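You operate a simulated robot arm through the tools that you are given. There is no shell and no other tool.

Carry out the task below with a simulated robot arm. There is one attempt and no reset: what you move stays moved.

## Task
Switch off, then slacken the aprons: both red tension knobs down to A.
Fine: loosen the grey lever above each first and tighten it after.

Only the result counts: the job must be done as asked and must still hold three seconds after the hand-in. Knocking over, shifting, dropping, spilling or breaking anything else fails it.

## Robot
A 6-joint arm with a two-finger parallel gripper, fixed in place. Base frame: the origin is at the foot of the arm, x ahead of it, y to its left, z up. Lengths are in m, angles in degrees, forces in N, time in s.
With the tool pointing down near the work surface it reaches from about 0.34 to 0.76 m from the base axis. Its first joint turns from -66.0 to 66.0 degrees. Payload 2.45 kg.
The tool frame sits at the grasp point between the pads (the TCP): z along the fingers, y along the line on which they close. The tips reach 0.024 m beyond it. The gripper opens to 0.068 m. The fingers are 0.017 m wide and 0.01 m thick; the gripper's body (0.04 by 0.07 m) begins 0.041 m behind the TCP.
Orientation is told as [roll, pitch, yaw] about the base's x, y, z axes, in that order, counted from this pose: with the fingers straight down and closing along the base's y, the tool's x points along the base's -x, its y along +y and its z along -z.

## Interface
- The arm moves only by the tool servo_tool. Its argument "series" is text: rows parted by semicolons, each of 7 numbers parted by spaces: the shift along the tool's x, y, z in m, then the turn, a rotation vector about the tool's x, y, z in degrees, then the closure, from 0 (fully open) to 1 (shut). In form: tx ty tz ax ay az fingers; .... A call has 1 to 20 rows; each row is the pose to reach, as a shift and turn from the pose commanded when the call began, along the tool's axes at that moment. Rows are played at 5 a second. More than 0.05 m and 8.6 degrees between two rows, or a gripper value outside its range, and nothing of the call is played. A pose out of reach is approached as far as the arm can. The call stops where the force on the tool passes 70 N (or 10 N more than at its start, if that is more) or the arm is blocked; 0.2 s more then pass. Each finger travels about 0.108 m/s and halts on what it meets, pressing with about 43 N; the grip force reading is that of the motor and also rises with nothing between the fingers. The clock runs only during rows and for 0.2 s after the last one: add rows that repeat a pose to give the fingers time. It gives the time, the measured TCP pose, the force on the tool (base axes), the opening and the grip force at its end, in the units of the frame above (readings bear some noise), with the torque about the TCP (base axes, N m) and any sound that the robot's microphone picked up.
- Cameras (640 x 400 px; columns grow to the right, rows downward): "scene" is fixed at [0.1823, 0.4281, 1.4875]; the picture's right is [-0.67, -0.74, 0.00], its down [-0.26, 0.23, -0.94] and it looks along [0.70, -0.63, -0.35] (base axes); focal length 220 px, centre (320, 200). "wrist" rides on the gripper at [0.084, 0.011, -0.075] in the tool frame; the picture's right is [-0.13, 0.99, 0.00], its down [-0.60, -0.08, -0.79] and it looks along [-0.79, -0.10, 0.61] (tool axes); focal length 251 px, centre (320, 200). There is no depth. A picture from a camera that has moved, and an enlarged one, comes with that camera's place and axes in the base frame and with its lens. The place of the scene camera against the robot may be out by one fixed shift of up to 0.018 m in any direction.
- camera(camera): a new picture of that camera. It takes no simulated time.
- zoom(camera, box): a new picture of the part [left, top, right, bottom] of that camera's present view, enlarged. It takes no simulated time.
- finish_job(): hands the job in; it is judged then, once.

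Places have to be worked out from the pictures, the camera data and where the tool is seen. Open the gripper and draw the arm clear of the work before you hand the job in, unless the task says otherwise.

The tools are called after "Request:" by a JSON object that holds its "name" and its "arguments". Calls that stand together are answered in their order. servo_tool: Moves the arm, as the interface text tells. Its arguments: {"type":"object","properties":{"series":{"type":"string"}},"required":["series"]} The other tools are called the same way: camera (camera) takes a picture; zoom (camera, box) takes an enlarged picture of a part of a camera's view; finish_job () hands the job in.

At the start:

```text
time: 0.0
position: [0.421, -0.075, 1.4664]
orientation: [0.0, 0.0, -0.1]
ft_force: [0.4, -0.4, -0.3]
moment: [-0.01, 0.0, 0.01]
width: 0.068
grip_force: 0.0
```

scene: 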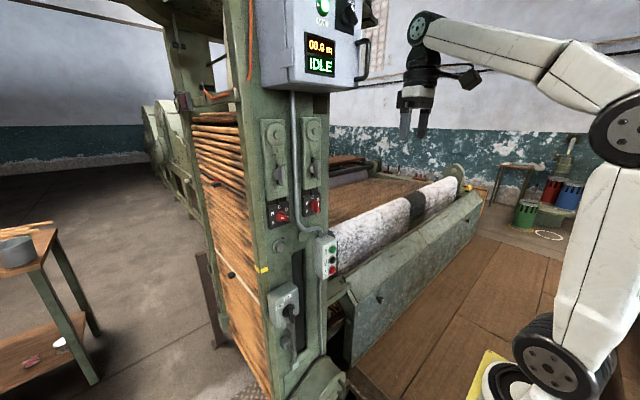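
wrist: 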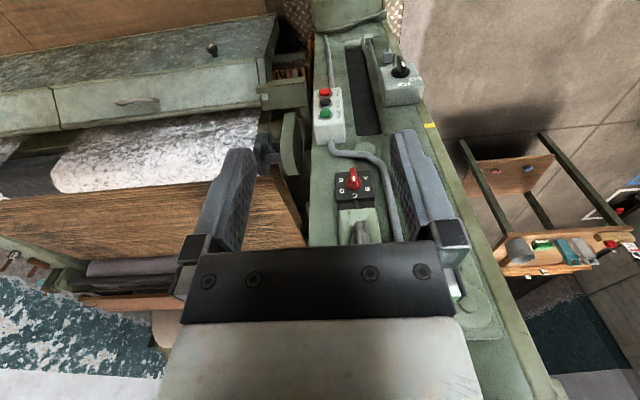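

I'll start by examining the panel with enlarged views of both cameras.

Request:
{"name": "zoom", "arguments": {"camera": "scene", "box": [230, 100, 350, 240]}}

Request:
{"name": "zoom", "arguments": {"camera": "scene", "box": [250, 220, 370, 370]}}

Request:
{"name": "zoom", "arguments": {"camera": "scene", "box": [250, 0, 390, 100]}}

Request:
{"name": "zoom", "arguments": {"camera": "wrist", "box": [290, 20, 450, 250]}}

```text
2.86 times, centred on (290, 170) of scene
camera zoom: at [0.1823, 0.4281, 1.4875], right [-0.67, -0.74, 0.0], down [-0.26, 0.23, -0.94], along [0.7, -0.63, -0.35], focal length 629 px, centre (406, 286)
```

zoom: 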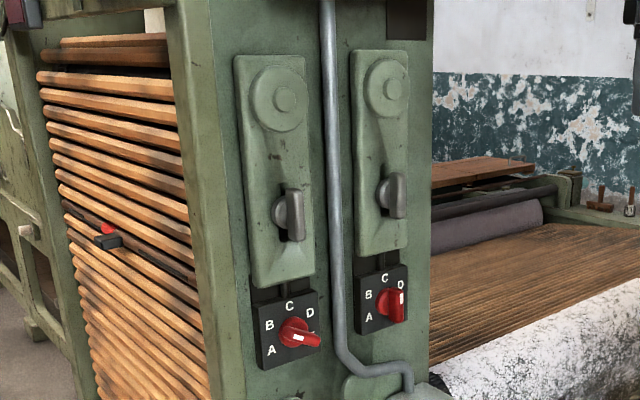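

```text
2.67 times, centred on (310, 295) of scene
camera zoom: at [0.1823, 0.4281, 1.4875], right [-0.67, -0.74, 0.0], down [-0.26, 0.23, -0.94], along [0.7, -0.63, -0.35], focal length 587 px, centre (347, -53)
```

zoom: 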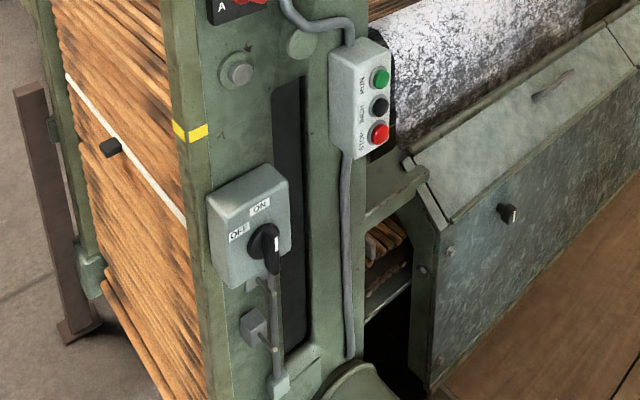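

```text
4.00 times, centred on (320, 50) of scene
camera zoom: at [0.1823, 0.4281, 1.4875], right [-0.67, -0.74, 0.0], down [-0.26, 0.23, -0.94], along [0.7, -0.63, -0.35], focal length 880 px, centre (320, 800)
```

zoom: 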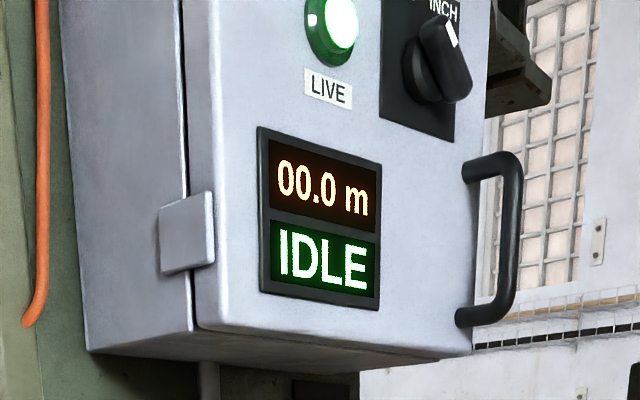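

```text
1.74 times, centred on (370, 135) of wrist
camera zoom: at [0.3363, -0.0627, 1.5417], right [0.13, 0.99, 0.0], down [0.6, -0.08, 0.79], along [0.79, -0.1, -0.61], focal length 437 px, centre (233, 313)
```

zoom: 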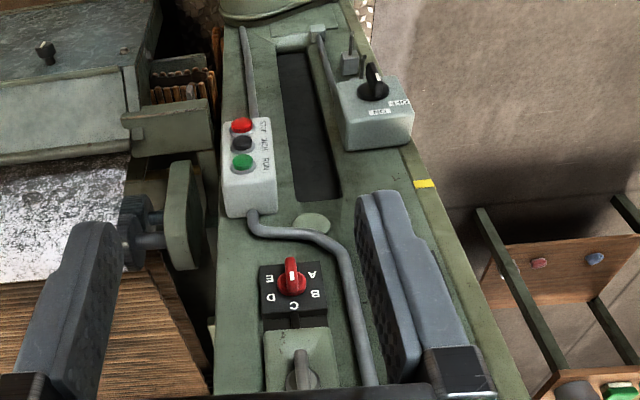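

The right red knob triangulates to about (0.73, -0.04, 1.19), the left one to y≈0.09, the levers to z≈1.33 and the ON/OFF rotary to about (0.69, 0.11, 0.85). I pitch the tool up so the wrist camera looks straight at the panel and I can read the dials.

Request:
{"name": "servo_tool", "arguments": {"series": "0 0.02 0.014 0 -7.6 0 0; 0 0.04 0.028 0 -15.2 0 0; 0 0.06 0.042 0 -22.8 0 0; 0 0.08 0.056 0 -30.4 0 0; 0 0.1 0.066 0 -38 0 0; 0 0.1 0.066 0 -38 0 0"}}

Request:
{"name": "camera", "arguments": {"camera": "wrist"}}

```text
time: 1.4
position: [0.482, 0.0301, 1.4151]
orientation: [0.1, -37.9, -0.1]
ft_force: [0.8, 0.2, 1.3]
moment: [0.0, -0.01, 0.0]
width: 0.0679
grip_force: 0.1
out of reach, approached as far as the arm can: row 3, 4, 5, 6
```

```text
taken
camera wrist: at [0.3697, 0.0426, 1.4229], right [0.1, 0.99, 0.08], down [-0.01, -0.08, 1.0], along [0.99, -0.1, 0.0], focal length 251 px, centre (320, 200)
```

wrist: 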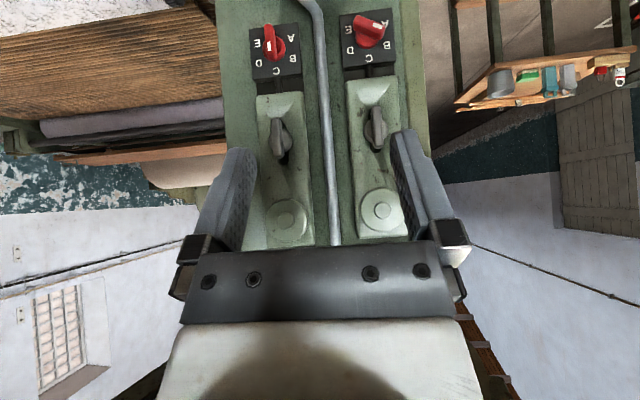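

The panel is in view (picture upside down). I enlarge the knobs and levers.

Request:
{"name": "zoom", "arguments": {"camera": "wrist", "box": [235, 0, 335, 90]}}

Request:
{"name": "zoom", "arguments": {"camera": "wrist", "box": [325, 0, 425, 90]}}

Request:
{"name": "zoom", "arguments": {"camera": "wrist", "box": [240, 80, 420, 240]}}

```text
4.44 times, centred on (285, 45) of wrist
camera zoom: at [0.3697, 0.0426, 1.4229], right [0.1, 0.99, 0.08], down [-0.01, -0.08, 1.0], along [0.99, -0.1, 0.0], focal length 1118 px, centre (476, 889)
```

zoom: 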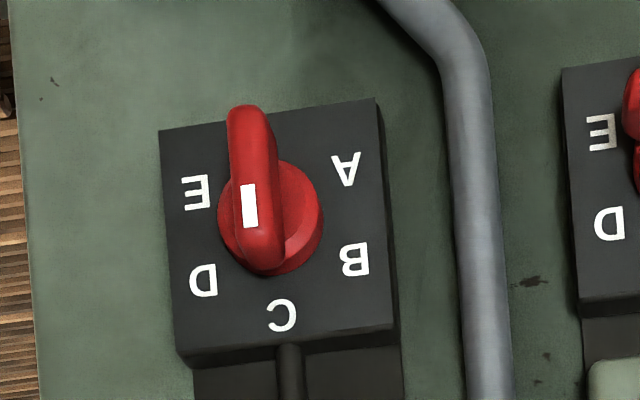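

```text
4.44 times, centred on (375, 45) of wrist
camera zoom: at [0.3697, 0.0426, 1.4229], right [0.1, 0.99, 0.08], down [-0.01, -0.08, 1.0], along [0.99, -0.1, 0.0], focal length 1118 px, centre (76, 889)
```

zoom: 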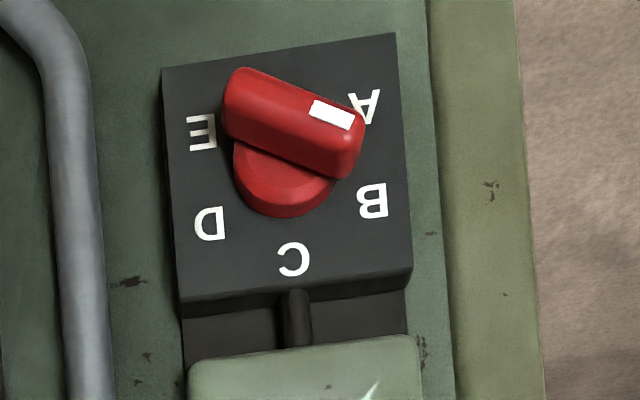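

```text
2.50 times, centred on (330, 160) of wrist
camera zoom: at [0.3697, 0.0426, 1.4229], right [0.1, 0.99, 0.08], down [-0.01, -0.08, 1.0], along [0.99, -0.1, 0.0], focal length 629 px, centre (295, 300)
```

zoom: 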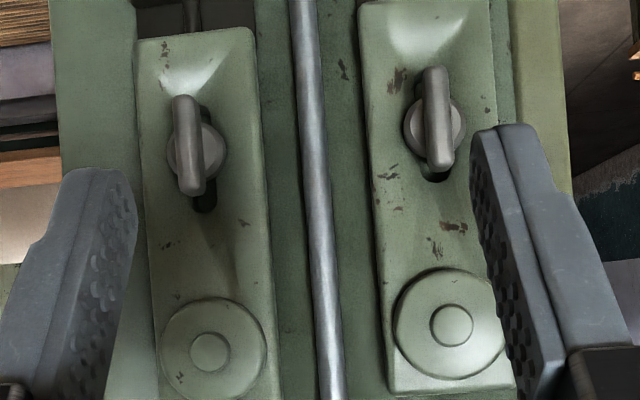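

The left knob appears to point at B and the right one at C, with dial steps of 60°. I look closer at the isolator and the remaining details.

Request:
{"name": "zoom", "arguments": {"camera": "scene", "box": [265, 265, 325, 325]}}

Request:
{"name": "zoom", "arguments": {"camera": "scene", "box": [260, 190, 330, 235]}}

Request:
{"name": "zoom", "arguments": {"camera": "scene", "box": [260, 150, 330, 195]}}

Request:
{"name": "zoom", "arguments": {"camera": "scene", "box": [380, 0, 500, 140]}}

```text
6.67 times, centred on (295, 295) of scene
camera zoom: at [0.1823, 0.4282, 1.4875], right [-0.67, -0.74, 0.0], down [-0.26, 0.23, -0.94], along [0.7, -0.63, -0.35], focal length 1467 px, centre (487, -433)
```

zoom: 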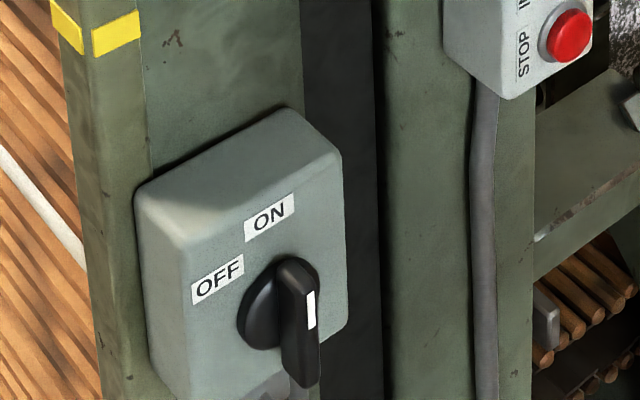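

```text
8.89 times, centred on (295, 212) of scene
camera zoom: at [0.1823, 0.4282, 1.4875], right [-0.67, -0.74, 0.0], down [-0.26, 0.23, -0.94], along [0.7, -0.63, -0.35], focal length 1956 px, centre (542, 89)
```

zoom: 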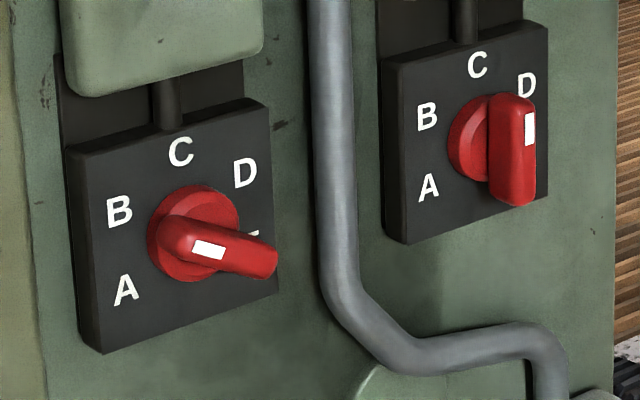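

```text
8.89 times, centred on (295, 172) of scene
camera zoom: at [0.1823, 0.4282, 1.4875], right [-0.67, -0.74, 0.0], down [-0.26, 0.23, -0.94], along [0.7, -0.63, -0.35], focal length 1956 px, centre (542, 444)
```

zoom: 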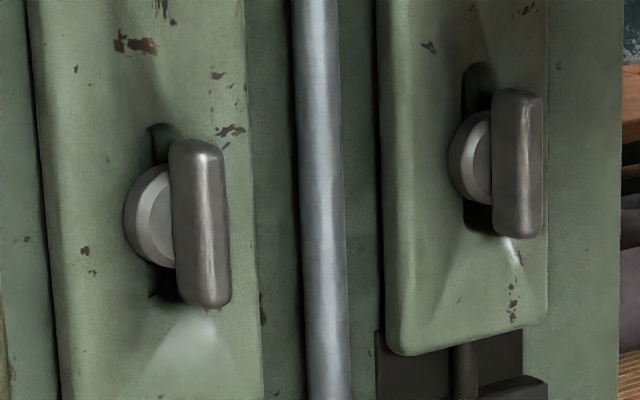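

```text
2.86 times, centred on (440, 70) of scene
camera zoom: at [0.1823, 0.4282, 1.4875], right [-0.67, -0.74, 0.0], down [-0.26, 0.23, -0.94], along [0.7, -0.63, -0.35], focal length 629 px, centre (-23, 571)
```

zoom: 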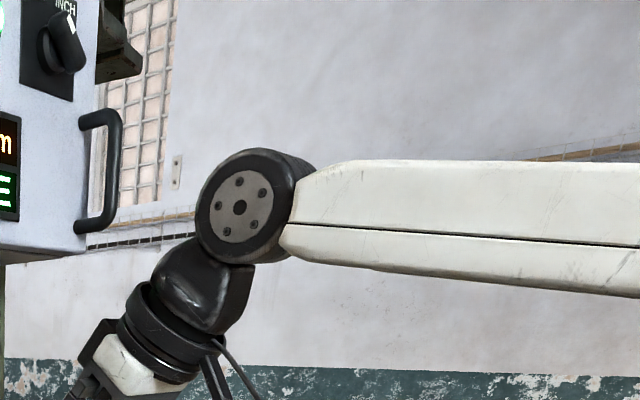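

The isolator bar is vertical (white mark at ON, OFF at 9 o'clock), so switching off is a quarter turn counter-clockwise. I bring the tool horizontal (fingers pointing at the panel), still well in front of it.

Request:
{"name": "servo_tool", "arguments": {"series": "-0.005 0.009 0.02 0 -6.5 0 0; -0.010 0.018 0.04 0 -13 0 0; -0.015 0.027 0.06 0 -19.5 0 0; -0.020 0.036 0.08 0 -26 0 0; -0.025 0.045 0.1 0 -32.5 0 0; -0.03 0.055 0.12 0 -39 0 0; -0.035 0.065 0.14 0 -45.5 0 0; -0.041 0.075 0.159 0 -52 0 0; -0.041 0.075 0.159 0 -52 0 0"}}

Request:
{"name": "camera", "arguments": {"camera": "wrist"}}

Request:
{"name": "camera", "arguments": {"camera": "scene"}}

```text
time: 3.4
position: [0.6116, 0.1101, 1.3167]
orientation: [156.0, -89.8, -156.0]
ft_force: [-1.0, 0.4, 0.6]
moment: [-0.01, 0.01, 0.0]
width: 0.0681
grip_force: 0.2
out of reach, approached as far as the arm can: row 2
```

```text
taken
camera wrist: at [0.5371, 0.1222, 1.2328], right [0.0, 0.99, 0.13], down [-0.79, -0.08, 0.6], along [0.61, -0.1, 0.79], focal length 251 px, centre (320, 200)
```

wrist: 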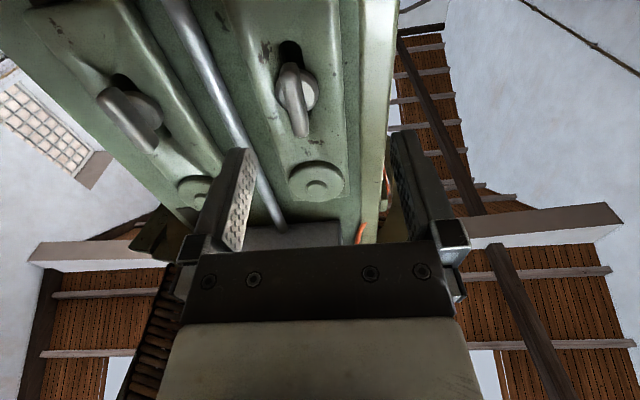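

```text
taken
```

scene: 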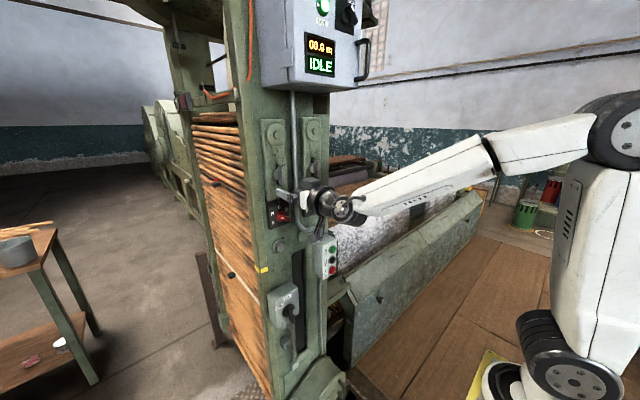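

Tool is horizontal at (0.61, 0.11, 1.32), and shifts appear to count from the real pose. I back off 6 cm and descend to the isolator's height (about z 0.85).

Request:
{"name": "servo_tool", "arguments": {"series": "0 0 -0.03 0 0 0 0; 0.02 0 -0.06 0 0 0 0; 0.065 0 -0.06 0 0 0 0; 0.11 0 -0.06 0 0 0 0; 0.155 0 -0.06 0 0 0 0; 0.2 0 -0.06 0 0 0 0; 0.245 0 -0.06 0 0 0 0; 0.29 0 -0.06 0 0 0 0; 0.335 0 -0.06 0 0 0 0; 0.38 0 -0.06 0 0 0 0; 0.42 0 -0.06 0 0 0 0; 0.45 0 -0.06 0 0 0 0; 0.45 0 -0.06 0 0 0 0"}}

Request:
{"name": "camera", "arguments": {"camera": "wrist"}}

Request:
{"name": "camera", "arguments": {"camera": "scene"}}

```text
time: 6.2
position: [0.6184, 0.1267, 0.8846]
orientation: [-87.5, -83.5, 86.6]
ft_force: [-0.5, 0.1, -0.1]
moment: [0.0, 0.0, -0.04]
width: 0.0678
grip_force: 0.0
out of reach, approached as far as the arm can: row 7, 8, 9, 10, 11, 12, 13
```

```text
taken
camera wrist: at [0.543, 0.1289, 0.7994], right [0.02, 1.0, 0.01], down [-0.79, 0.0, 0.61], along [0.61, -0.02, 0.79], focal length 251 px, centre (320, 200)
```

wrist: 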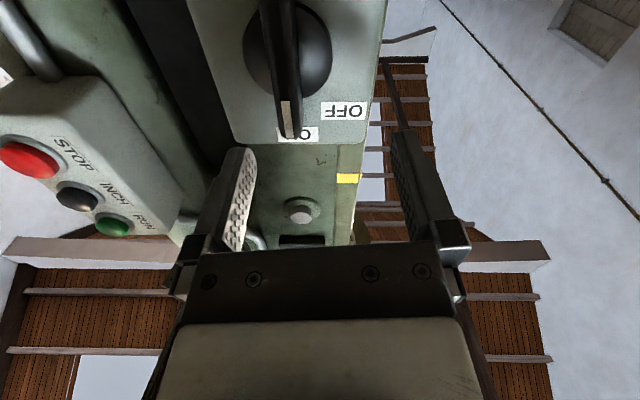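

```text
taken
```

scene: 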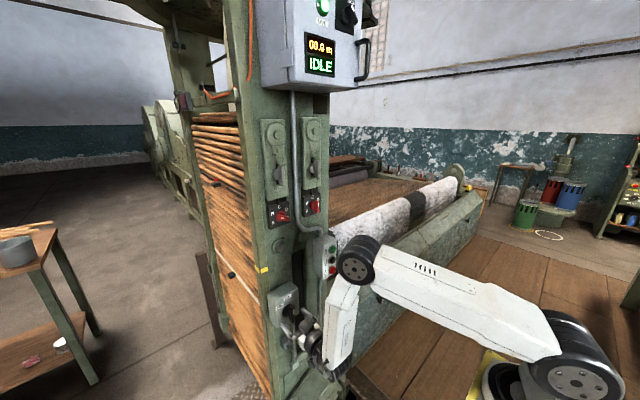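

The reach limit left me at (0.618, 0.127, 0.885) with a ~7° roll. I zoom in on the isolator to locate it before correcting.

Request:
{"name": "zoom", "arguments": {"camera": "wrist", "box": [200, 0, 400, 150]}}

Request:
{"name": "zoom", "arguments": {"camera": "scene", "box": [255, 260, 355, 380]}}

```text
2.67 times, centred on (300, 75) of wrist
camera zoom: at [0.543, 0.1289, 0.7994], right [0.02, 1.0, 0.01], down [-0.79, 0.0, 0.61], along [0.61, -0.02, 0.79], focal length 670 px, centre (373, 533)
```

zoom: 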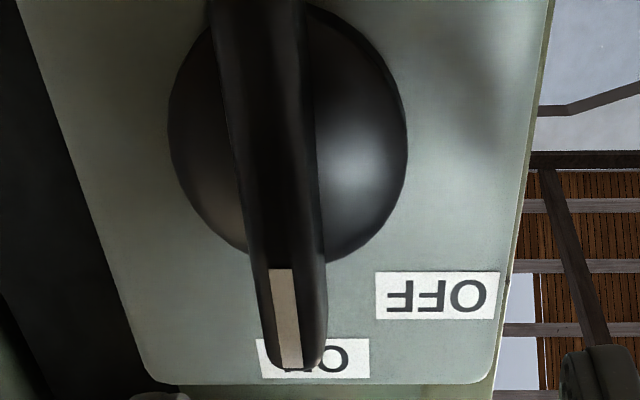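

```text
3.33 times, centred on (305, 320) of scene
camera zoom: at [0.1823, 0.4281, 1.4875], right [-0.67, -0.74, 0.0], down [-0.26, 0.23, -0.94], along [0.7, -0.63, -0.35], focal length 734 px, centre (370, -200)
```

zoom: 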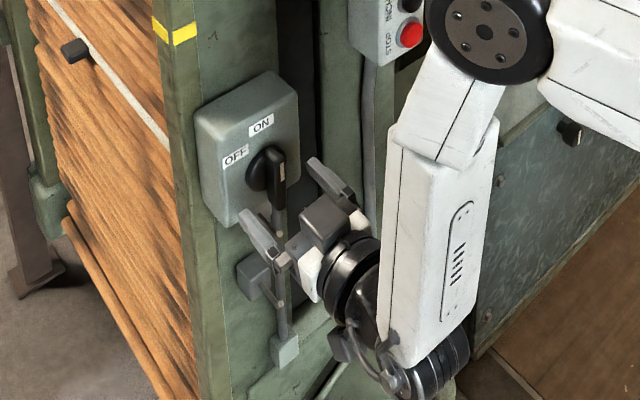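

The isolator's pivot works out at y≈0.109, z≈0.860, with the bar's front face near x≈0.66. I line up with it and correct the roll, staying just in front.

Request:
{"name": "servo_tool", "arguments": {"series": "0.013 -0.008 0.003 0 0 3.4 0; 0.0264 -0.0148 0.004 0 0 6.8 0; 0.0264 -0.0148 0.004 0 0 6.8 0"}}

Request:
{"name": "camera", "arguments": {"camera": "wrist"}}

Request:
{"name": "zoom", "arguments": {"camera": "scene", "box": [255, 260, 355, 380]}}

```text
time: 7.0
position: [0.6292, 0.128, 0.8793]
orientation: [-86.3, -84.0, 85.2]
ft_force: [-0.2, 0.6, 0.4]
moment: [0.01, 0.0, 0.0]
width: 0.0681
grip_force: 0.1
out of reach, approached as far as the arm can: row 1, 2, 3
```

```text
taken
camera wrist: at [0.5534, 0.1313, 0.7953], right [0.02, 1.0, 0.03], down [-0.79, 0.0, 0.61], along [0.61, -0.03, 0.79], focal length 251 px, centre (320, 200)
```

wrist: 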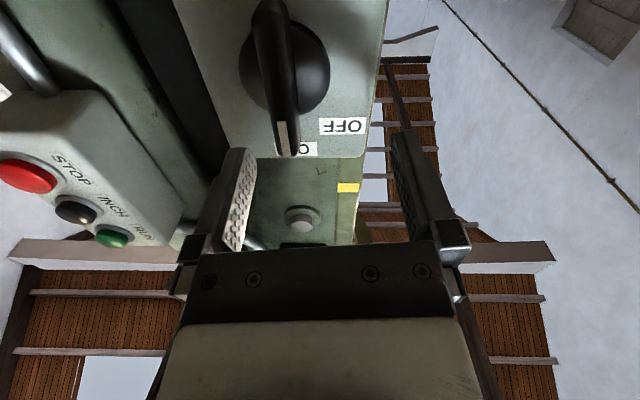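

```text
3.33 times, centred on (305, 320) of scene
camera zoom: at [0.1823, 0.4281, 1.4875], right [-0.67, -0.74, 0.0], down [-0.26, 0.23, -0.94], along [0.7, -0.63, -0.35], focal length 734 px, centre (370, -200)
```

zoom: 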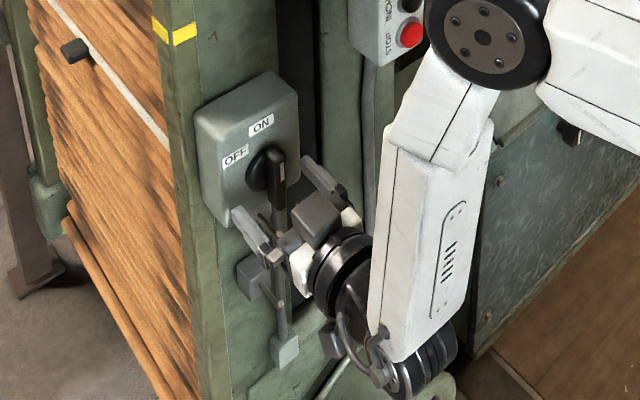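

The arm settles short of the target, likely a joint limit. I try a few millimetres further forward toward the pivot to see whether the pose becomes reachable there.

Request:
{"name": "servo_tool", "arguments": {"series": "0.01 -0.01 0.005 0 0 3 0; 0.0195 -0.0175 0.010 0 0 6 0; 0.0195 -0.0175 0.010 0 0 6 0"}}

Request:
{"name": "camera", "arguments": {"camera": "wrist"}}

```text
time: 7.8
position: [0.6401, 0.1259, 0.8774]
orientation: [-85.6, -84.5, 84.4]
ft_force: [0.4, -0.5, -0.4]
moment: [-0.02, 0.0, -0.05]
width: 0.068
grip_force: 0.2
out of reach, approached as far as the arm can: row 1, 2, 3
```

```text
taken
camera wrist: at [0.564, 0.1319, 0.7925], right [0.02, 1.0, 0.03], down [-0.79, 0.0, 0.61], along [0.61, -0.04, 0.79], focal length 251 px, centre (320, 200)
```

wrist: 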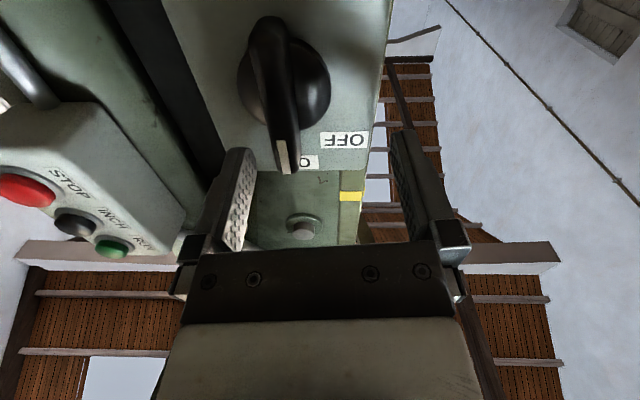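

x follows but y, z and roll do not, so it is a wrist-bend limit. I test tilting the fingers slightly downward (15°), which eases the bend.

Request:
{"name": "servo_tool", "arguments": {"series": "0 0 -0.005 0 6 2 0; 0.005 -0.008 -0.01 0 12 4 0; 0.015 -0.015 -0.01 0 15 5.5 0; 0.0195 -0.0175 -0.01 0 15 5.5 0; 0.0195 -0.0175 -0.01 0 15 5.5 0"}}

Request:
{"name": "camera", "arguments": {"camera": "wrist"}}

Request:
{"name": "zoom", "arguments": {"camera": "scene", "box": [255, 240, 455, 390]}}

```text
time: 9.0
position: [0.6551, 0.1236, 0.8662]
orientation: [-9.5, -74.0, 6.3]
ft_force: [-0.8, -0.7, -0.9]
moment: [-0.01, 0.04, 0.02]
width: 0.0681
grip_force: 0.0
out of reach, approached as far as the arm can: row 1, 2, 3, 4, 5
```

```text
taken
camera wrist: at [0.5616, 0.1381, 0.8062], right [0.08, 0.99, 0.08], down [-0.6, -0.01, 0.8], along [0.8, -0.11, 0.59], focal length 251 px, centre (320, 200)
```

wrist: 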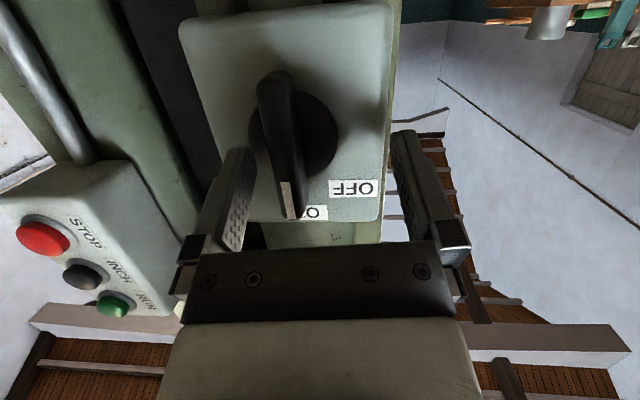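

```text
2.67 times, centred on (355, 315) of scene
camera zoom: at [0.1823, 0.4281, 1.4875], right [-0.67, -0.74, 0.0], down [-0.26, 0.23, -0.94], along [0.7, -0.63, -0.35], focal length 587 px, centre (227, -107)
```

zoom: 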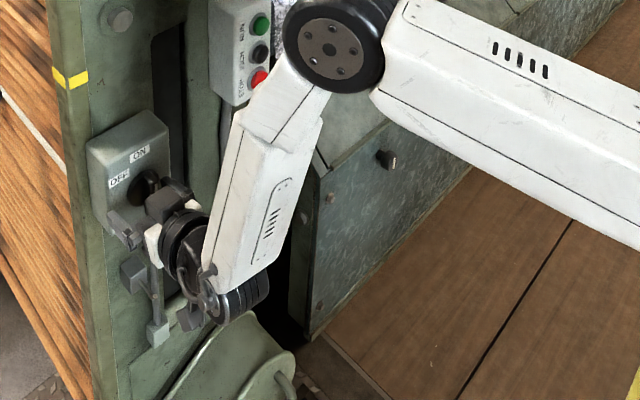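

The pose still deviates in y. I back off and tilt the fingers further down (toward −50° pitch) to check whether the constraint disappears there.

Request:
{"name": "servo_tool", "arguments": {"series": "0 0 -0.02 0 0 0 0; 0 0 -0.04 0 5 0 0; -0.005 -0.004 -0.04 0 12 1 0; -0.01 -0.008 -0.04 0 18 2 0; -0.01 -0.01 -0.04 0 25 2.5 0; -0.01 -0.01 -0.04 0 25 2.5 0"}}

Request:
{"name": "camera", "arguments": {"camera": "wrist"}}

Request:
{"name": "camera", "arguments": {"camera": "scene"}}

```text
time: 10.4
position: [0.6211, 0.1159, 0.8864]
orientation: [2.4, -49.2, -5.2]
ft_force: [0.4, 0.7, -0.4]
moment: [-0.01, 0.02, -0.01]
width: 0.068
grip_force: 0.0
out of reach, approached as far as the arm can: row 1, 2, 3, 4
```

```text
taken
camera wrist: at [0.5102, 0.1355, 0.8723], right [0.14, 0.98, 0.13], down [-0.21, -0.09, 0.97], along [0.97, -0.17, 0.2], focal length 251 px, centre (320, 200)
```

wrist: 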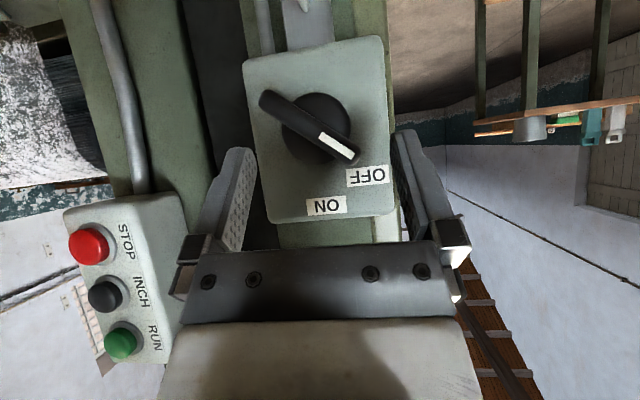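

```text
taken
```

scene: 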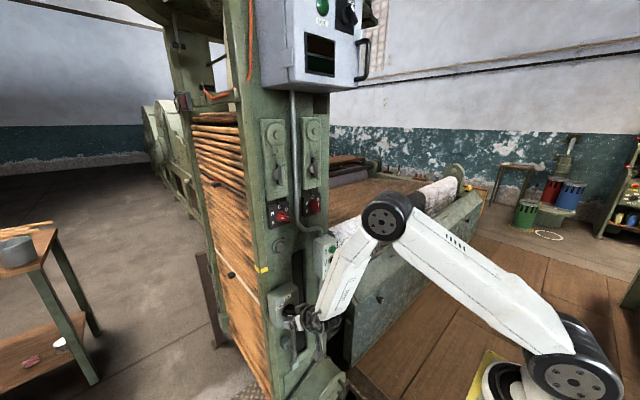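

The scene shows the display and LIVE lamp have gone dark: the finger swept the isolator bar on the way out. I zoom to check whether it sits fully at OFF.

Request:
{"name": "zoom", "arguments": {"camera": "wrist", "box": [230, 20, 410, 240]}}

Request:
{"name": "zoom", "arguments": {"camera": "scene", "box": [255, 0, 375, 100]}}

Request:
{"name": "zoom", "arguments": {"camera": "scene", "box": [255, 270, 345, 360]}}

```text
1.82 times, centred on (320, 130) of wrist
camera zoom: at [0.5102, 0.1355, 0.8723], right [0.14, 0.98, 0.13], down [-0.21, -0.09, 0.97], along [0.97, -0.17, 0.2], focal length 457 px, centre (320, 327)
```

zoom: 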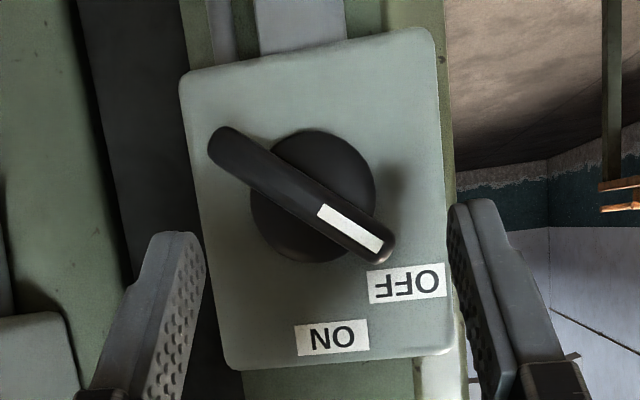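

```text
4.00 times, centred on (315, 50) of scene
camera zoom: at [0.1823, 0.4281, 1.4875], right [-0.67, -0.74, 0.0], down [-0.26, 0.23, -0.94], along [0.7, -0.63, -0.35], focal length 880 px, centre (340, 800)
```

zoom: 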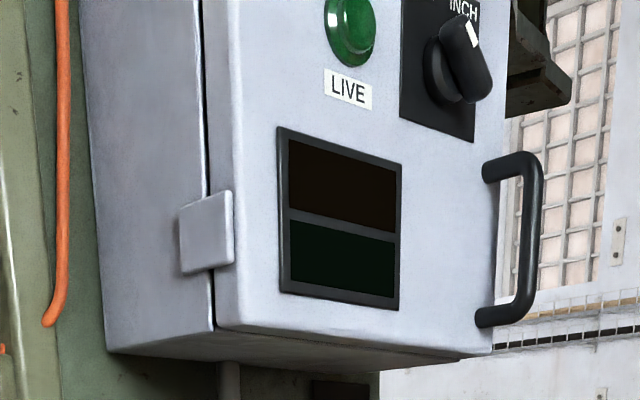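

```text
4.44 times, centred on (300, 315) of scene
camera zoom: at [0.1823, 0.4281, 1.4875], right [-0.67, -0.74, 0.0], down [-0.26, 0.23, -0.94], along [0.7, -0.63, -0.35], focal length 978 px, centre (409, -311)
```

zoom: 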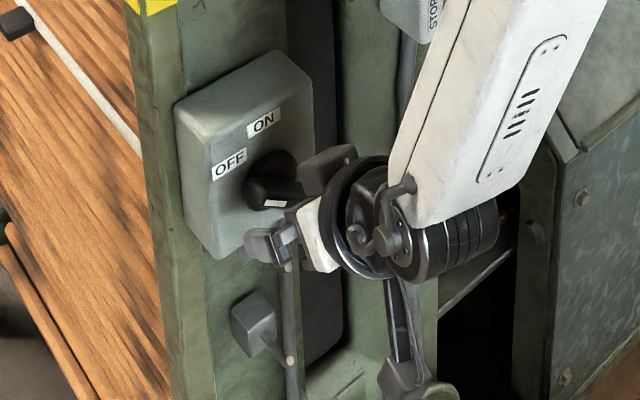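

The isolator now points ~50° left of ON and power is visibly off; the pivot refines to (y 0.110, z 0.860). To be sure it's seated at its OFF stop, I'll close the fingers and move just above-right of the bar's marked end for a gentle push test.

Request:
{"name": "servo_tool", "arguments": {"series": "0 0 -0.01 0 0 0 0.5; -0.0257 -0.004 -0.0223 0 0 0 1; -0.0473 -0.004 0.0026 0 0 0 1; -0.0473 -0.004 0.0026 0 0 0 1"}}

Request:
{"name": "camera", "arguments": {"camera": "wrist"}}

Request:
{"name": "zoom", "arguments": {"camera": "scene", "box": [255, 270, 345, 360]}}

```text
time: 11.4
position: [0.6505, 0.1078, 0.9199]
orientation: [3.5, -49.5, -5.7]
ft_force: [-0.1, 0.5, -0.2]
moment: [0.0, 0.02, 0.0]
width: 0.0
grip_force: 23.8
out of reach, approached as far as the arm can: row 1
```

```text
taken
camera wrist: at [0.5401, 0.1263, 0.9048], right [0.14, 0.98, 0.14], down [-0.22, -0.1, 0.97], along [0.97, -0.16, 0.2], focal length 251 px, centre (320, 200)
```

wrist: 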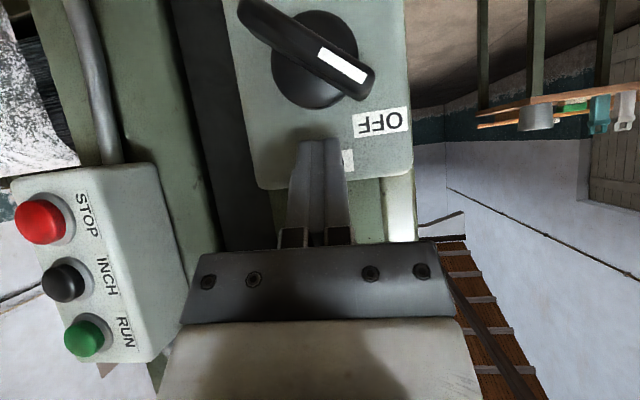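

```text
4.44 times, centred on (300, 315) of scene
camera zoom: at [0.1823, 0.4281, 1.4875], right [-0.67, -0.74, 0.0], down [-0.26, 0.23, -0.94], along [0.7, -0.63, -0.35], focal length 978 px, centre (409, -311)
```

zoom: 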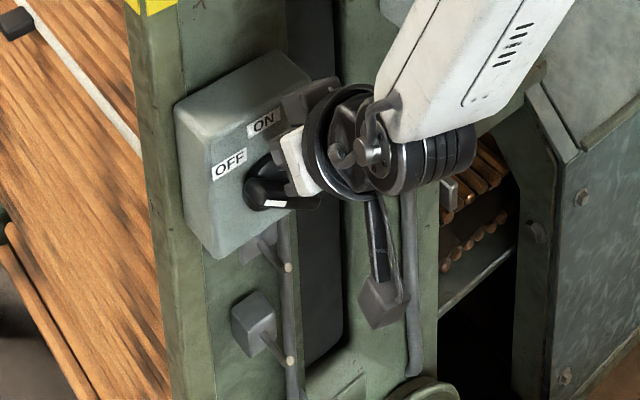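

The bar is unchanged at ~51°. I push in the counter-clockwise tangent direction in small steps and watch the force.

Request:
{"name": "servo_tool", "arguments": {"series": "0.005 0.0048 0.0039 0 0 0 1; 0.0087 0.0085 0.0068 0 0 0 1; 0.0099 0.0097 0.0077 0 0 0 1; 0.0112 0.0109 0.0087 0 0 0 1; 0.0112 0.0109 0.0087 0 0 0 1"}}

Request:
{"name": "camera", "arguments": {"camera": "wrist"}}

```text
time: 12.6
position: [0.6511, 0.1201, 0.9061]
orientation: [3.4, -49.7, -5.8]
ft_force: [0.7, 0.1, -0.2]
moment: [0.02, 0.0, 0.0]
width: 0.0001
grip_force: 22.9
```

```text
taken
camera wrist: at [0.5404, 0.1392, 0.892], right [0.14, 0.98, 0.14], down [-0.22, -0.1, 0.97], along [0.97, -0.16, 0.2], focal length 251 px, centre (320, 200)
```

wrist: 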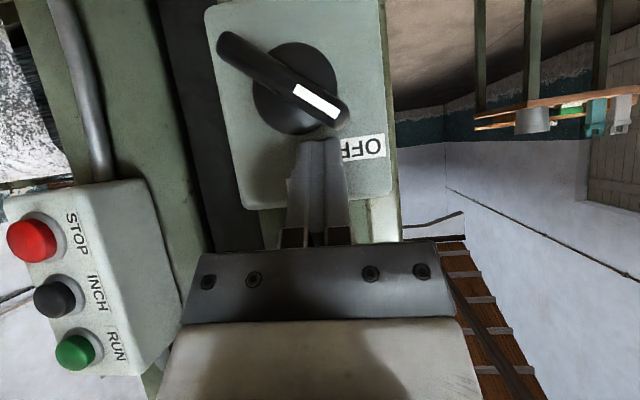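

No contact yet; fingertip is just short of the bar. I continue in small steps.

Request:
{"name": "servo_tool", "arguments": {"series": "0.0012 0.0012 0.001 0 0 0 1; 0.0025 0.0024 0.0019 0 0 0 1; 0.0037 0.0036 0.0029 0 0 0 1; 0.0037 0.0036 0.0029 0 0 0 1"}}

Request:
{"name": "zoom", "arguments": {"camera": "wrist", "box": [200, 0, 420, 160]}}

```text
time: 13.6
position: [0.6495, 0.124, 0.9023]
orientation: [3.4, -49.6, -5.9]
ft_force: [-0.2, -0.2, -0.8]
moment: [0.02, 0.03, -0.03]
width: 0.0
grip_force: 23.2
```

```text
2.50 times, centred on (310, 80) of wrist
camera zoom: at [0.5397, 0.143, 0.8874], right [0.14, 0.98, 0.14], down [-0.22, -0.1, 0.97], along [0.97, -0.16, 0.2], focal length 629 px, centre (345, 500)
```

zoom: 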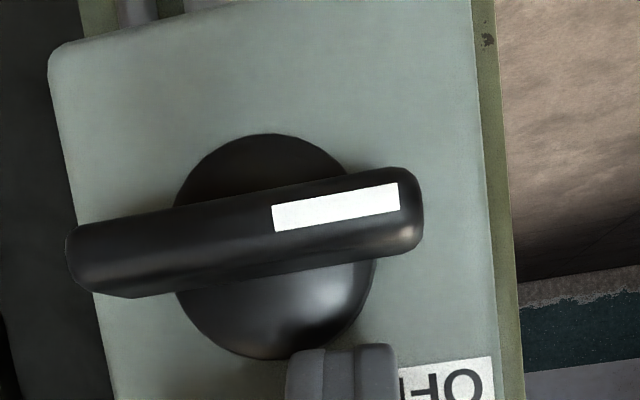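

The bar snapped over to exactly 90° (horizontal, mark at left), so it is now properly at OFF. I retreat from it, rise to lever height and bring the tool horizontal again.

Request:
{"name": "servo_tool", "arguments": {"series": "0.0163 -0.0015 -0.0192 0 0 0 1; 0.0326 -0.003 -0.0383 0 0 0 1; 0 -0.003 -0.066 0 -5 0 1; -0.0326 -0.004 -0.0937 0 -10 0 0.8; -0.0652 -0.005 -0.1214 0 -15 0 0.6; -0.0978 -0.006 -0.1491 0 -20 0 0.4; -0.1304 -0.007 -0.1768 0 -25 0 0.2; -0.163 -0.008 -0.2045 0 -30 0 0; -0.1956 -0.009 -0.2322 0 -35 0 0; -0.2282 -0.01 -0.2599 0 -40 0 0; -0.2608 -0.01 -0.2876 0 -40 0 0; -0.293 -0.01 -0.315 0 -40 0 0; -0.293 -0.01 -0.315 0 -40 0 0"}}

Request:
{"name": "camera", "arguments": {"camera": "wrist"}}

Request:
{"name": "camera", "arguments": {"camera": "scene"}}

Request:
{"name": "zoom", "arguments": {"camera": "scene", "box": [255, 270, 345, 360]}}

```text
time: 16.4
position: [0.5963, 0.0985, 1.3277]
orientation: [79.1, -87.8, -82.4]
ft_force: [0.2, -0.7, 0.0]
moment: [0.0, 0.01, 0.0]
width: 0.068
grip_force: 0.0
```

```text
taken
camera wrist: at [0.5231, 0.1162, 1.2447], right [0.06, 0.98, 0.17], down [-0.79, -0.06, 0.61], along [0.61, -0.17, 0.78], focal length 251 px, centre (320, 200)
```

wrist: 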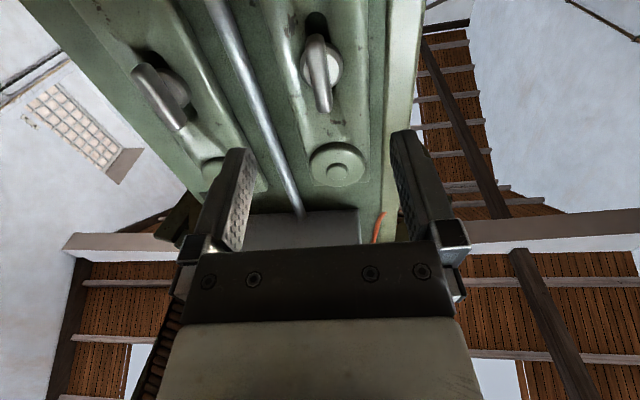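

```text
taken
```

scene: 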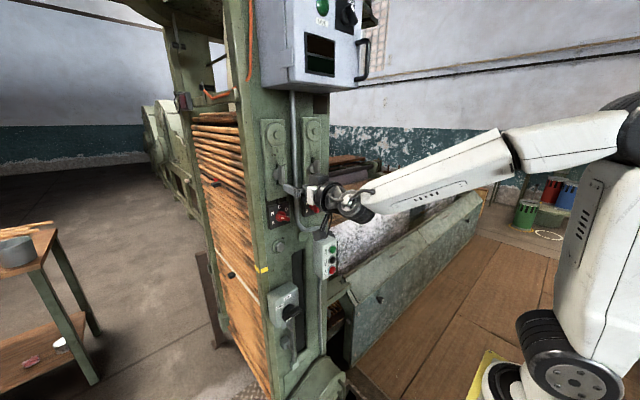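

```text
4.44 times, centred on (300, 315) of scene
camera zoom: at [0.1823, 0.4281, 1.4875], right [-0.67, -0.74, 0.0], down [-0.26, 0.23, -0.94], along [0.7, -0.63, -0.35], focal length 978 px, centre (409, -311)
```

zoom: 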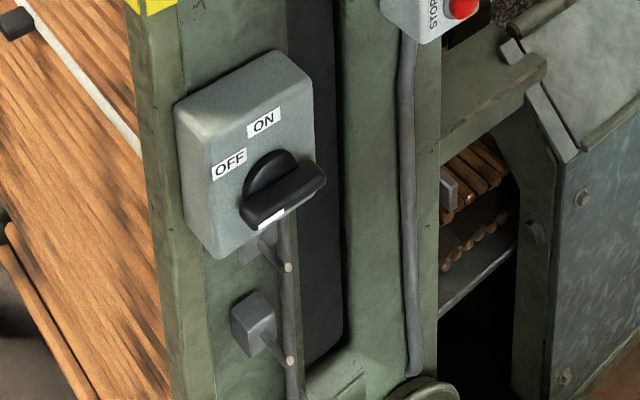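

The isolator is confirmed horizontal at OFF. I now zoom on the gripper near the left lever to calibrate depth before approaching.

Request:
{"name": "zoom", "arguments": {"camera": "scene", "box": [250, 140, 370, 230]}}

Request:
{"name": "zoom", "arguments": {"camera": "wrist", "box": [200, 0, 440, 200]}}

```text
4.44 times, centred on (310, 185) of scene
camera zoom: at [0.1823, 0.4281, 1.4875], right [-0.67, -0.74, 0.0], down [-0.26, 0.23, -0.94], along [0.7, -0.63, -0.35], focal length 978 px, centre (364, 267)
```

zoom: 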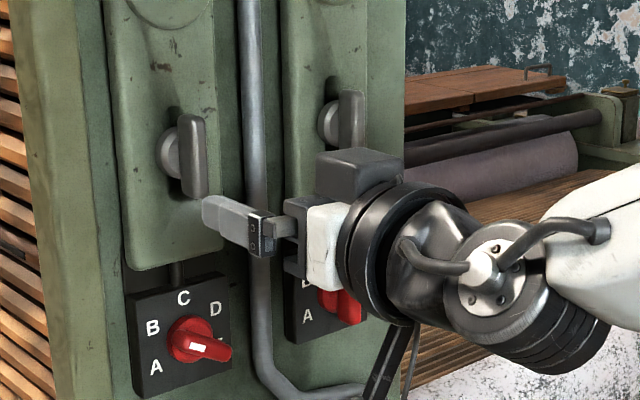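

```text
2.00 times, centred on (320, 100) of wrist
camera zoom: at [0.5231, 0.1162, 1.2447], right [0.06, 0.98, 0.17], down [-0.79, -0.06, 0.61], along [0.61, -0.17, 0.78], focal length 503 px, centre (320, 400)
```

zoom: 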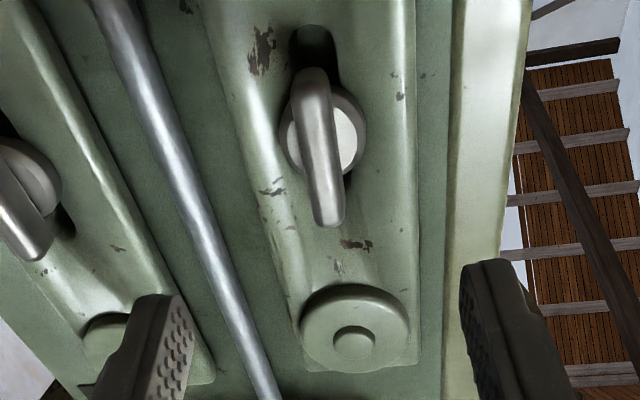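

Lever axis estimated at y≈0.0895, z≈1.335, with its front face near x≈0.715. I align the tool squarely in front of it with the fingers open.

Request:
{"name": "servo_tool", "arguments": {"series": "-0.004 -0.0026 0.025 -1.7 0 -1.2 0; -0.0083 -0.0053 0.0543 -3.3 0 -2.4 0; -0.0083 -0.0053 0.0543 -3.3 0 -2.4 0"}}

Request:
{"name": "camera", "arguments": {"camera": "wrist"}}

Request:
{"name": "zoom", "arguments": {"camera": "scene", "box": [250, 140, 370, 230]}}

```text
time: 17.2
position: [0.6516, 0.0897, 1.3358]
orientation: [-26.9, -89.5, 27.0]
ft_force: [0.5, 0.0, 0.2]
moment: [-0.01, 0.0, -0.04]
width: 0.068
grip_force: 0.0
```

```text
taken
camera wrist: at [0.5762, 0.1015, 1.2518], right [0.0, 0.99, 0.13], down [-0.79, -0.08, 0.61], along [0.61, -0.1, 0.78], focal length 251 px, centre (320, 200)
```

wrist: 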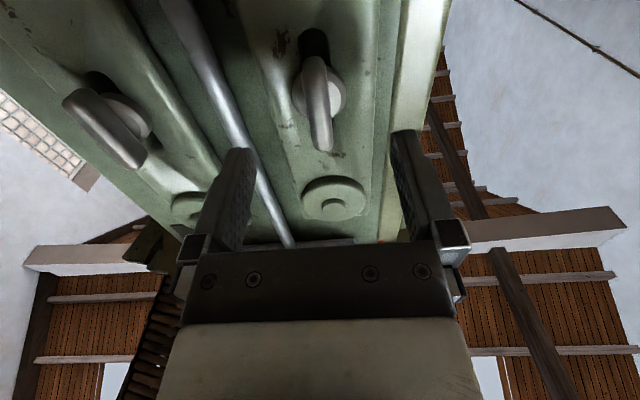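

```text
4.44 times, centred on (310, 185) of scene
camera zoom: at [0.1823, 0.4281, 1.4875], right [-0.67, -0.74, 0.0], down [-0.26, 0.23, -0.94], along [0.7, -0.63, -0.35], focal length 978 px, centre (364, 267)
```

zoom: 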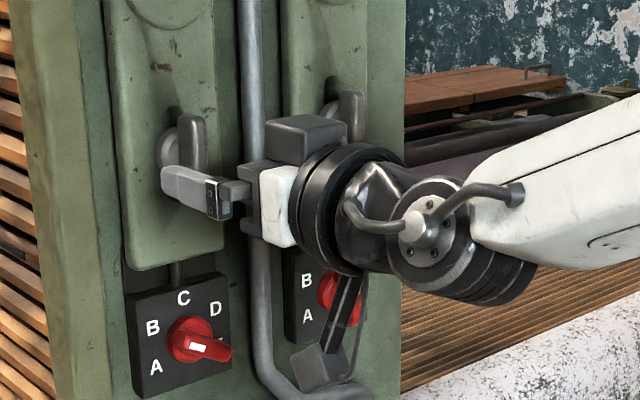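

Aligned squarely. I advance until the fingertips straddle the lever bar (tips at about x 0.724).

Request:
{"name": "servo_tool", "arguments": {"series": "0 0 0.015 0 0 0 0; 0 0 0.03 0 0 0 0; 0 0 0.04 0 0 0 0; 0 0 0.048 0 0 0 0; 0 0 0.048 0 0 0 0"}}

Request:
{"name": "camera", "arguments": {"camera": "wrist"}}

Request:
{"name": "zoom", "arguments": {"camera": "scene", "box": [250, 140, 370, 230]}}

```text
time: 18.4
position: [0.7002, 0.0922, 1.3358]
orientation: [-29.1, -89.6, 29.2]
ft_force: [0.5, -0.5, -0.2]
moment: [0.01, 0.01, -0.01]
width: 0.0681
grip_force: 0.1
```

```text
taken
camera wrist: at [0.6248, 0.1029, 1.2524], right [0.0, 0.99, 0.13], down [-0.79, -0.08, 0.61], along [0.61, -0.1, 0.78], focal length 251 px, centre (320, 200)
```

wrist: 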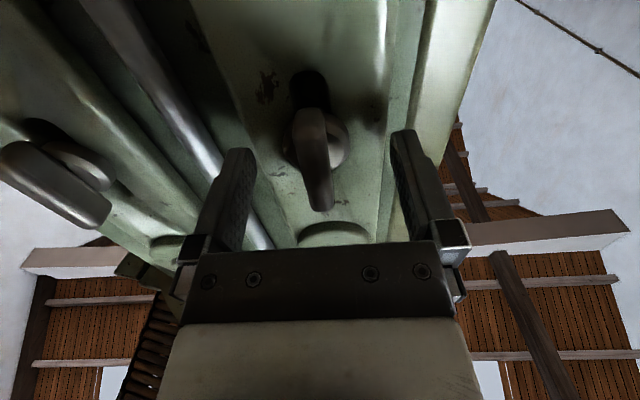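

```text
4.44 times, centred on (310, 185) of scene
camera zoom: at [0.1823, 0.4281, 1.4875], right [-0.67, -0.74, 0.0], down [-0.26, 0.23, -0.94], along [0.7, -0.63, -0.35], focal length 978 px, centre (364, 267)
```

zoom: 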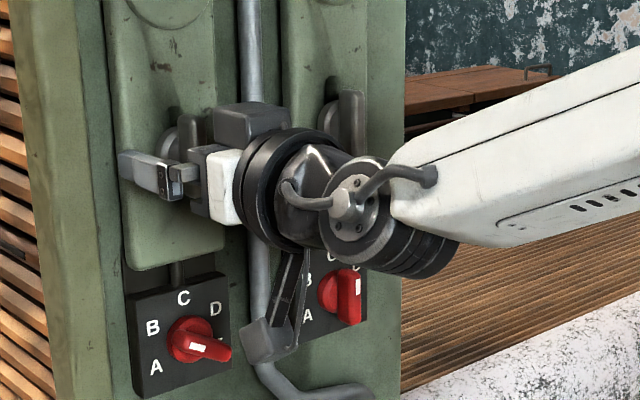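

The bar lies centrally between the fingers with no contact force. I close the grip on it.

Request:
{"name": "servo_tool", "arguments": {"series": "0 -0.002 0.003 0 0 0 0.4; 0 -0.002 0.003 0 0 0 0.8; 0 -0.002 0.003 0 0 0 1; 0 -0.002 0.003 0 0 0 1; 0 -0.002 0.003 0 0 0 1"}}

Request:
{"name": "camera", "arguments": {"camera": "wrist"}}

```text
time: 19.6
position: [0.7027, 0.0897, 1.3352]
orientation: [-24.8, -89.6, 24.8]
ft_force: [-4.9, -3.4, -2.9]
moment: [0.0, -0.08, -0.12]
width: 0.0334
grip_force: 45.3
```

```text
taken
camera wrist: at [0.6275, 0.1012, 1.2523], right [0.0, 0.99, 0.13], down [-0.79, -0.08, 0.61], along [0.61, -0.1, 0.78], focal length 251 px, centre (320, 200)
```

wrist: 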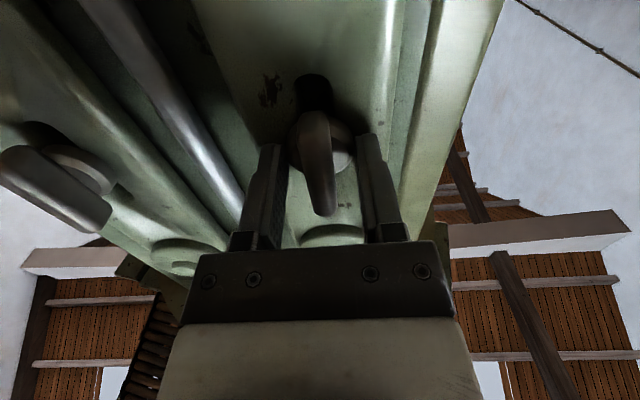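

The opening stopped at 33 mm, so the tips caught the round disc behind the bar. I open, retreat about 1 cm and grip the bar only.

Request:
{"name": "servo_tool", "arguments": {"series": "0 0 0 0 0 0 0.3; 0 0 0 0 0 0 0.3; 0 0 -0.005 0 0 0 0.3; 0 0 -0.009 0 0 0 0.3; 0 0 -0.009 0 0 0 0.6; 0 0 -0.009 0 0 0 1; 0 0 -0.009 0 0 0 1; 0 0 -0.009 0 0 0 1"}}

Request:
{"name": "camera", "arguments": {"camera": "wrist"}}

```text
time: 21.4
position: [0.6957, 0.09, 1.3364]
orientation: [-17.8, -89.6, 17.6]
ft_force: [-5.2, -17.7, -3.8]
moment: [-0.01, -0.21, -0.28]
width: 0.0129
grip_force: 33.2
```

```text
taken
camera wrist: at [0.6189, 0.1015, 1.253], right [0.0, 0.99, 0.13], down [-0.79, -0.08, 0.61], along [0.61, -0.1, 0.78], focal length 251 px, centre (320, 200)
```

wrist: 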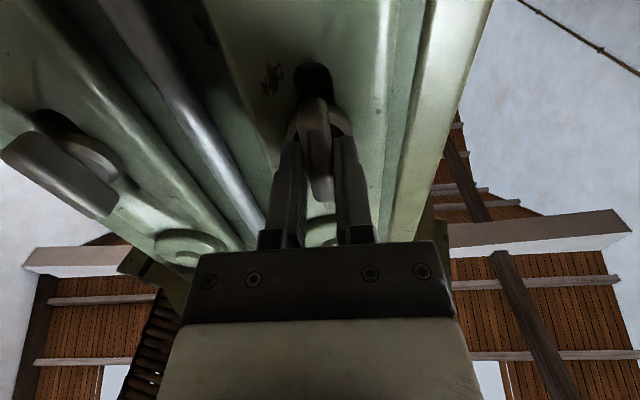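

Now gripping the bar (13 mm). I relieve the side load by 2 mm and try a small counter-clockwise turn, watching the torque.

Request:
{"name": "servo_tool", "arguments": {"series": "0 -0.002 0 0 0 0 1; 0 -0.002 0 0 0 -4 1; 0 -0.002 0 0 0 -8 1; 0 -0.002 0 0 0 -8 1"}}

Request:
{"name": "camera", "arguments": {"camera": "wrist"}}

```text
time: 22.4
position: [0.6946, 0.0915, 1.3346]
orientation: [-87.5, -81.7, 87.8]
ft_force: [-6.5, -1.2, 2.3]
moment: [-0.01, 0.89, -0.57]
width: 0.0129
grip_force: 33.3
```

```text
taken
camera wrist: at [0.6189, 0.0893, 1.2523], right [0.0, 1.0, -0.01], down [-0.79, 0.01, 0.61], along [0.61, 0.01, 0.79], focal length 251 px, centre (320, 200)
```

wrist: 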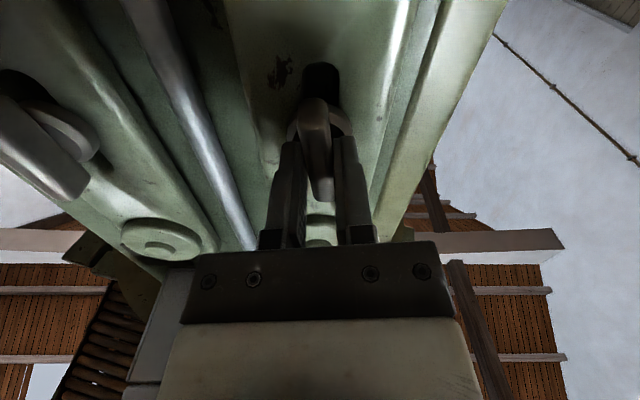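

It turns freely counter-clockwise. I continue the turn in 8° steps.

Request:
{"name": "servo_tool", "arguments": {"series": "0 0 0 0 0 -8 1; 0 0 0 0 0 -16 1; 0 0 0 0 0 -24 1; 0 0 0 0 0 -32 1; 0 0 0 0 0 -32 1"}}

Request:
{"name": "camera", "arguments": {"camera": "wrist"}}

Request:
{"name": "zoom", "arguments": {"camera": "scene", "box": [250, 140, 370, 230]}}

```text
time: 23.6
position: [0.6949, 0.0895, 1.3362]
orientation: [-89.3, -49.6, 89.9]
ft_force: [-33.0, 9.2, -5.2]
moment: [-0.03, -0.66, -0.23]
width: 0.0134
grip_force: 33.3
```

```text
taken
camera wrist: at [0.6195, 0.0449, 1.2658], right [-0.01, 0.84, -0.54], down [-0.79, 0.33, 0.52], along [0.61, 0.43, 0.66], focal length 251 px, centre (320, 200)
```

wrist: 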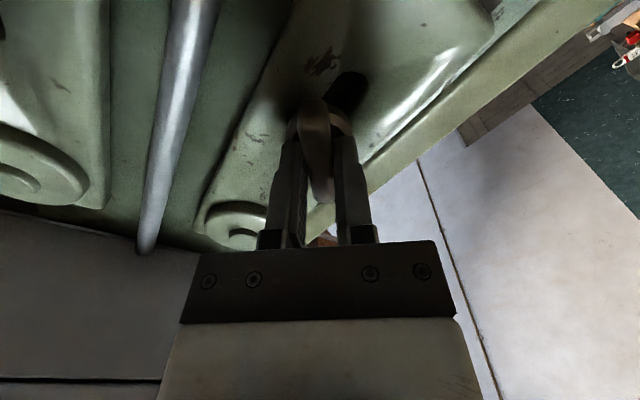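

```text
4.44 times, centred on (310, 185) of scene
camera zoom: at [0.181, 0.4286, 1.4875], right [-0.67, -0.74, 0.0], down [-0.26, 0.23, -0.94], along [0.7, -0.63, -0.35], focal length 978 px, centre (364, 267)
```

zoom: 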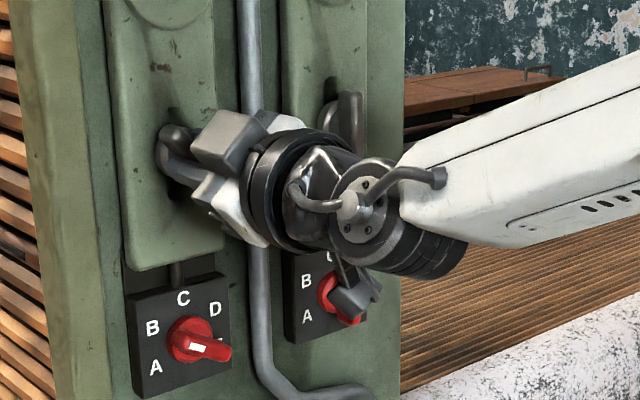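

Lever at ~40° CCW, with rising outward push (−33 N), which fits it backing out as it loosens. I ease back 2 mm and continue.

Request:
{"name": "servo_tool", "arguments": {"series": "0 0 -0.002 0 0 0 1; 0 0 -0.002 0 0 -8 1; 0 0 -0.002 0 0 -16 1; 0 0 -0.002 0 0 -16 1"}}

```text
time: 24.6
position: [0.6935, 0.0909, 1.3359]
orientation: [-89.5, -33.5, 89.9]
ft_force: [8.7, 16.2, -4.9]
moment: [0.01, -0.2, -0.55]
width: 0.0129
grip_force: 33.7
```

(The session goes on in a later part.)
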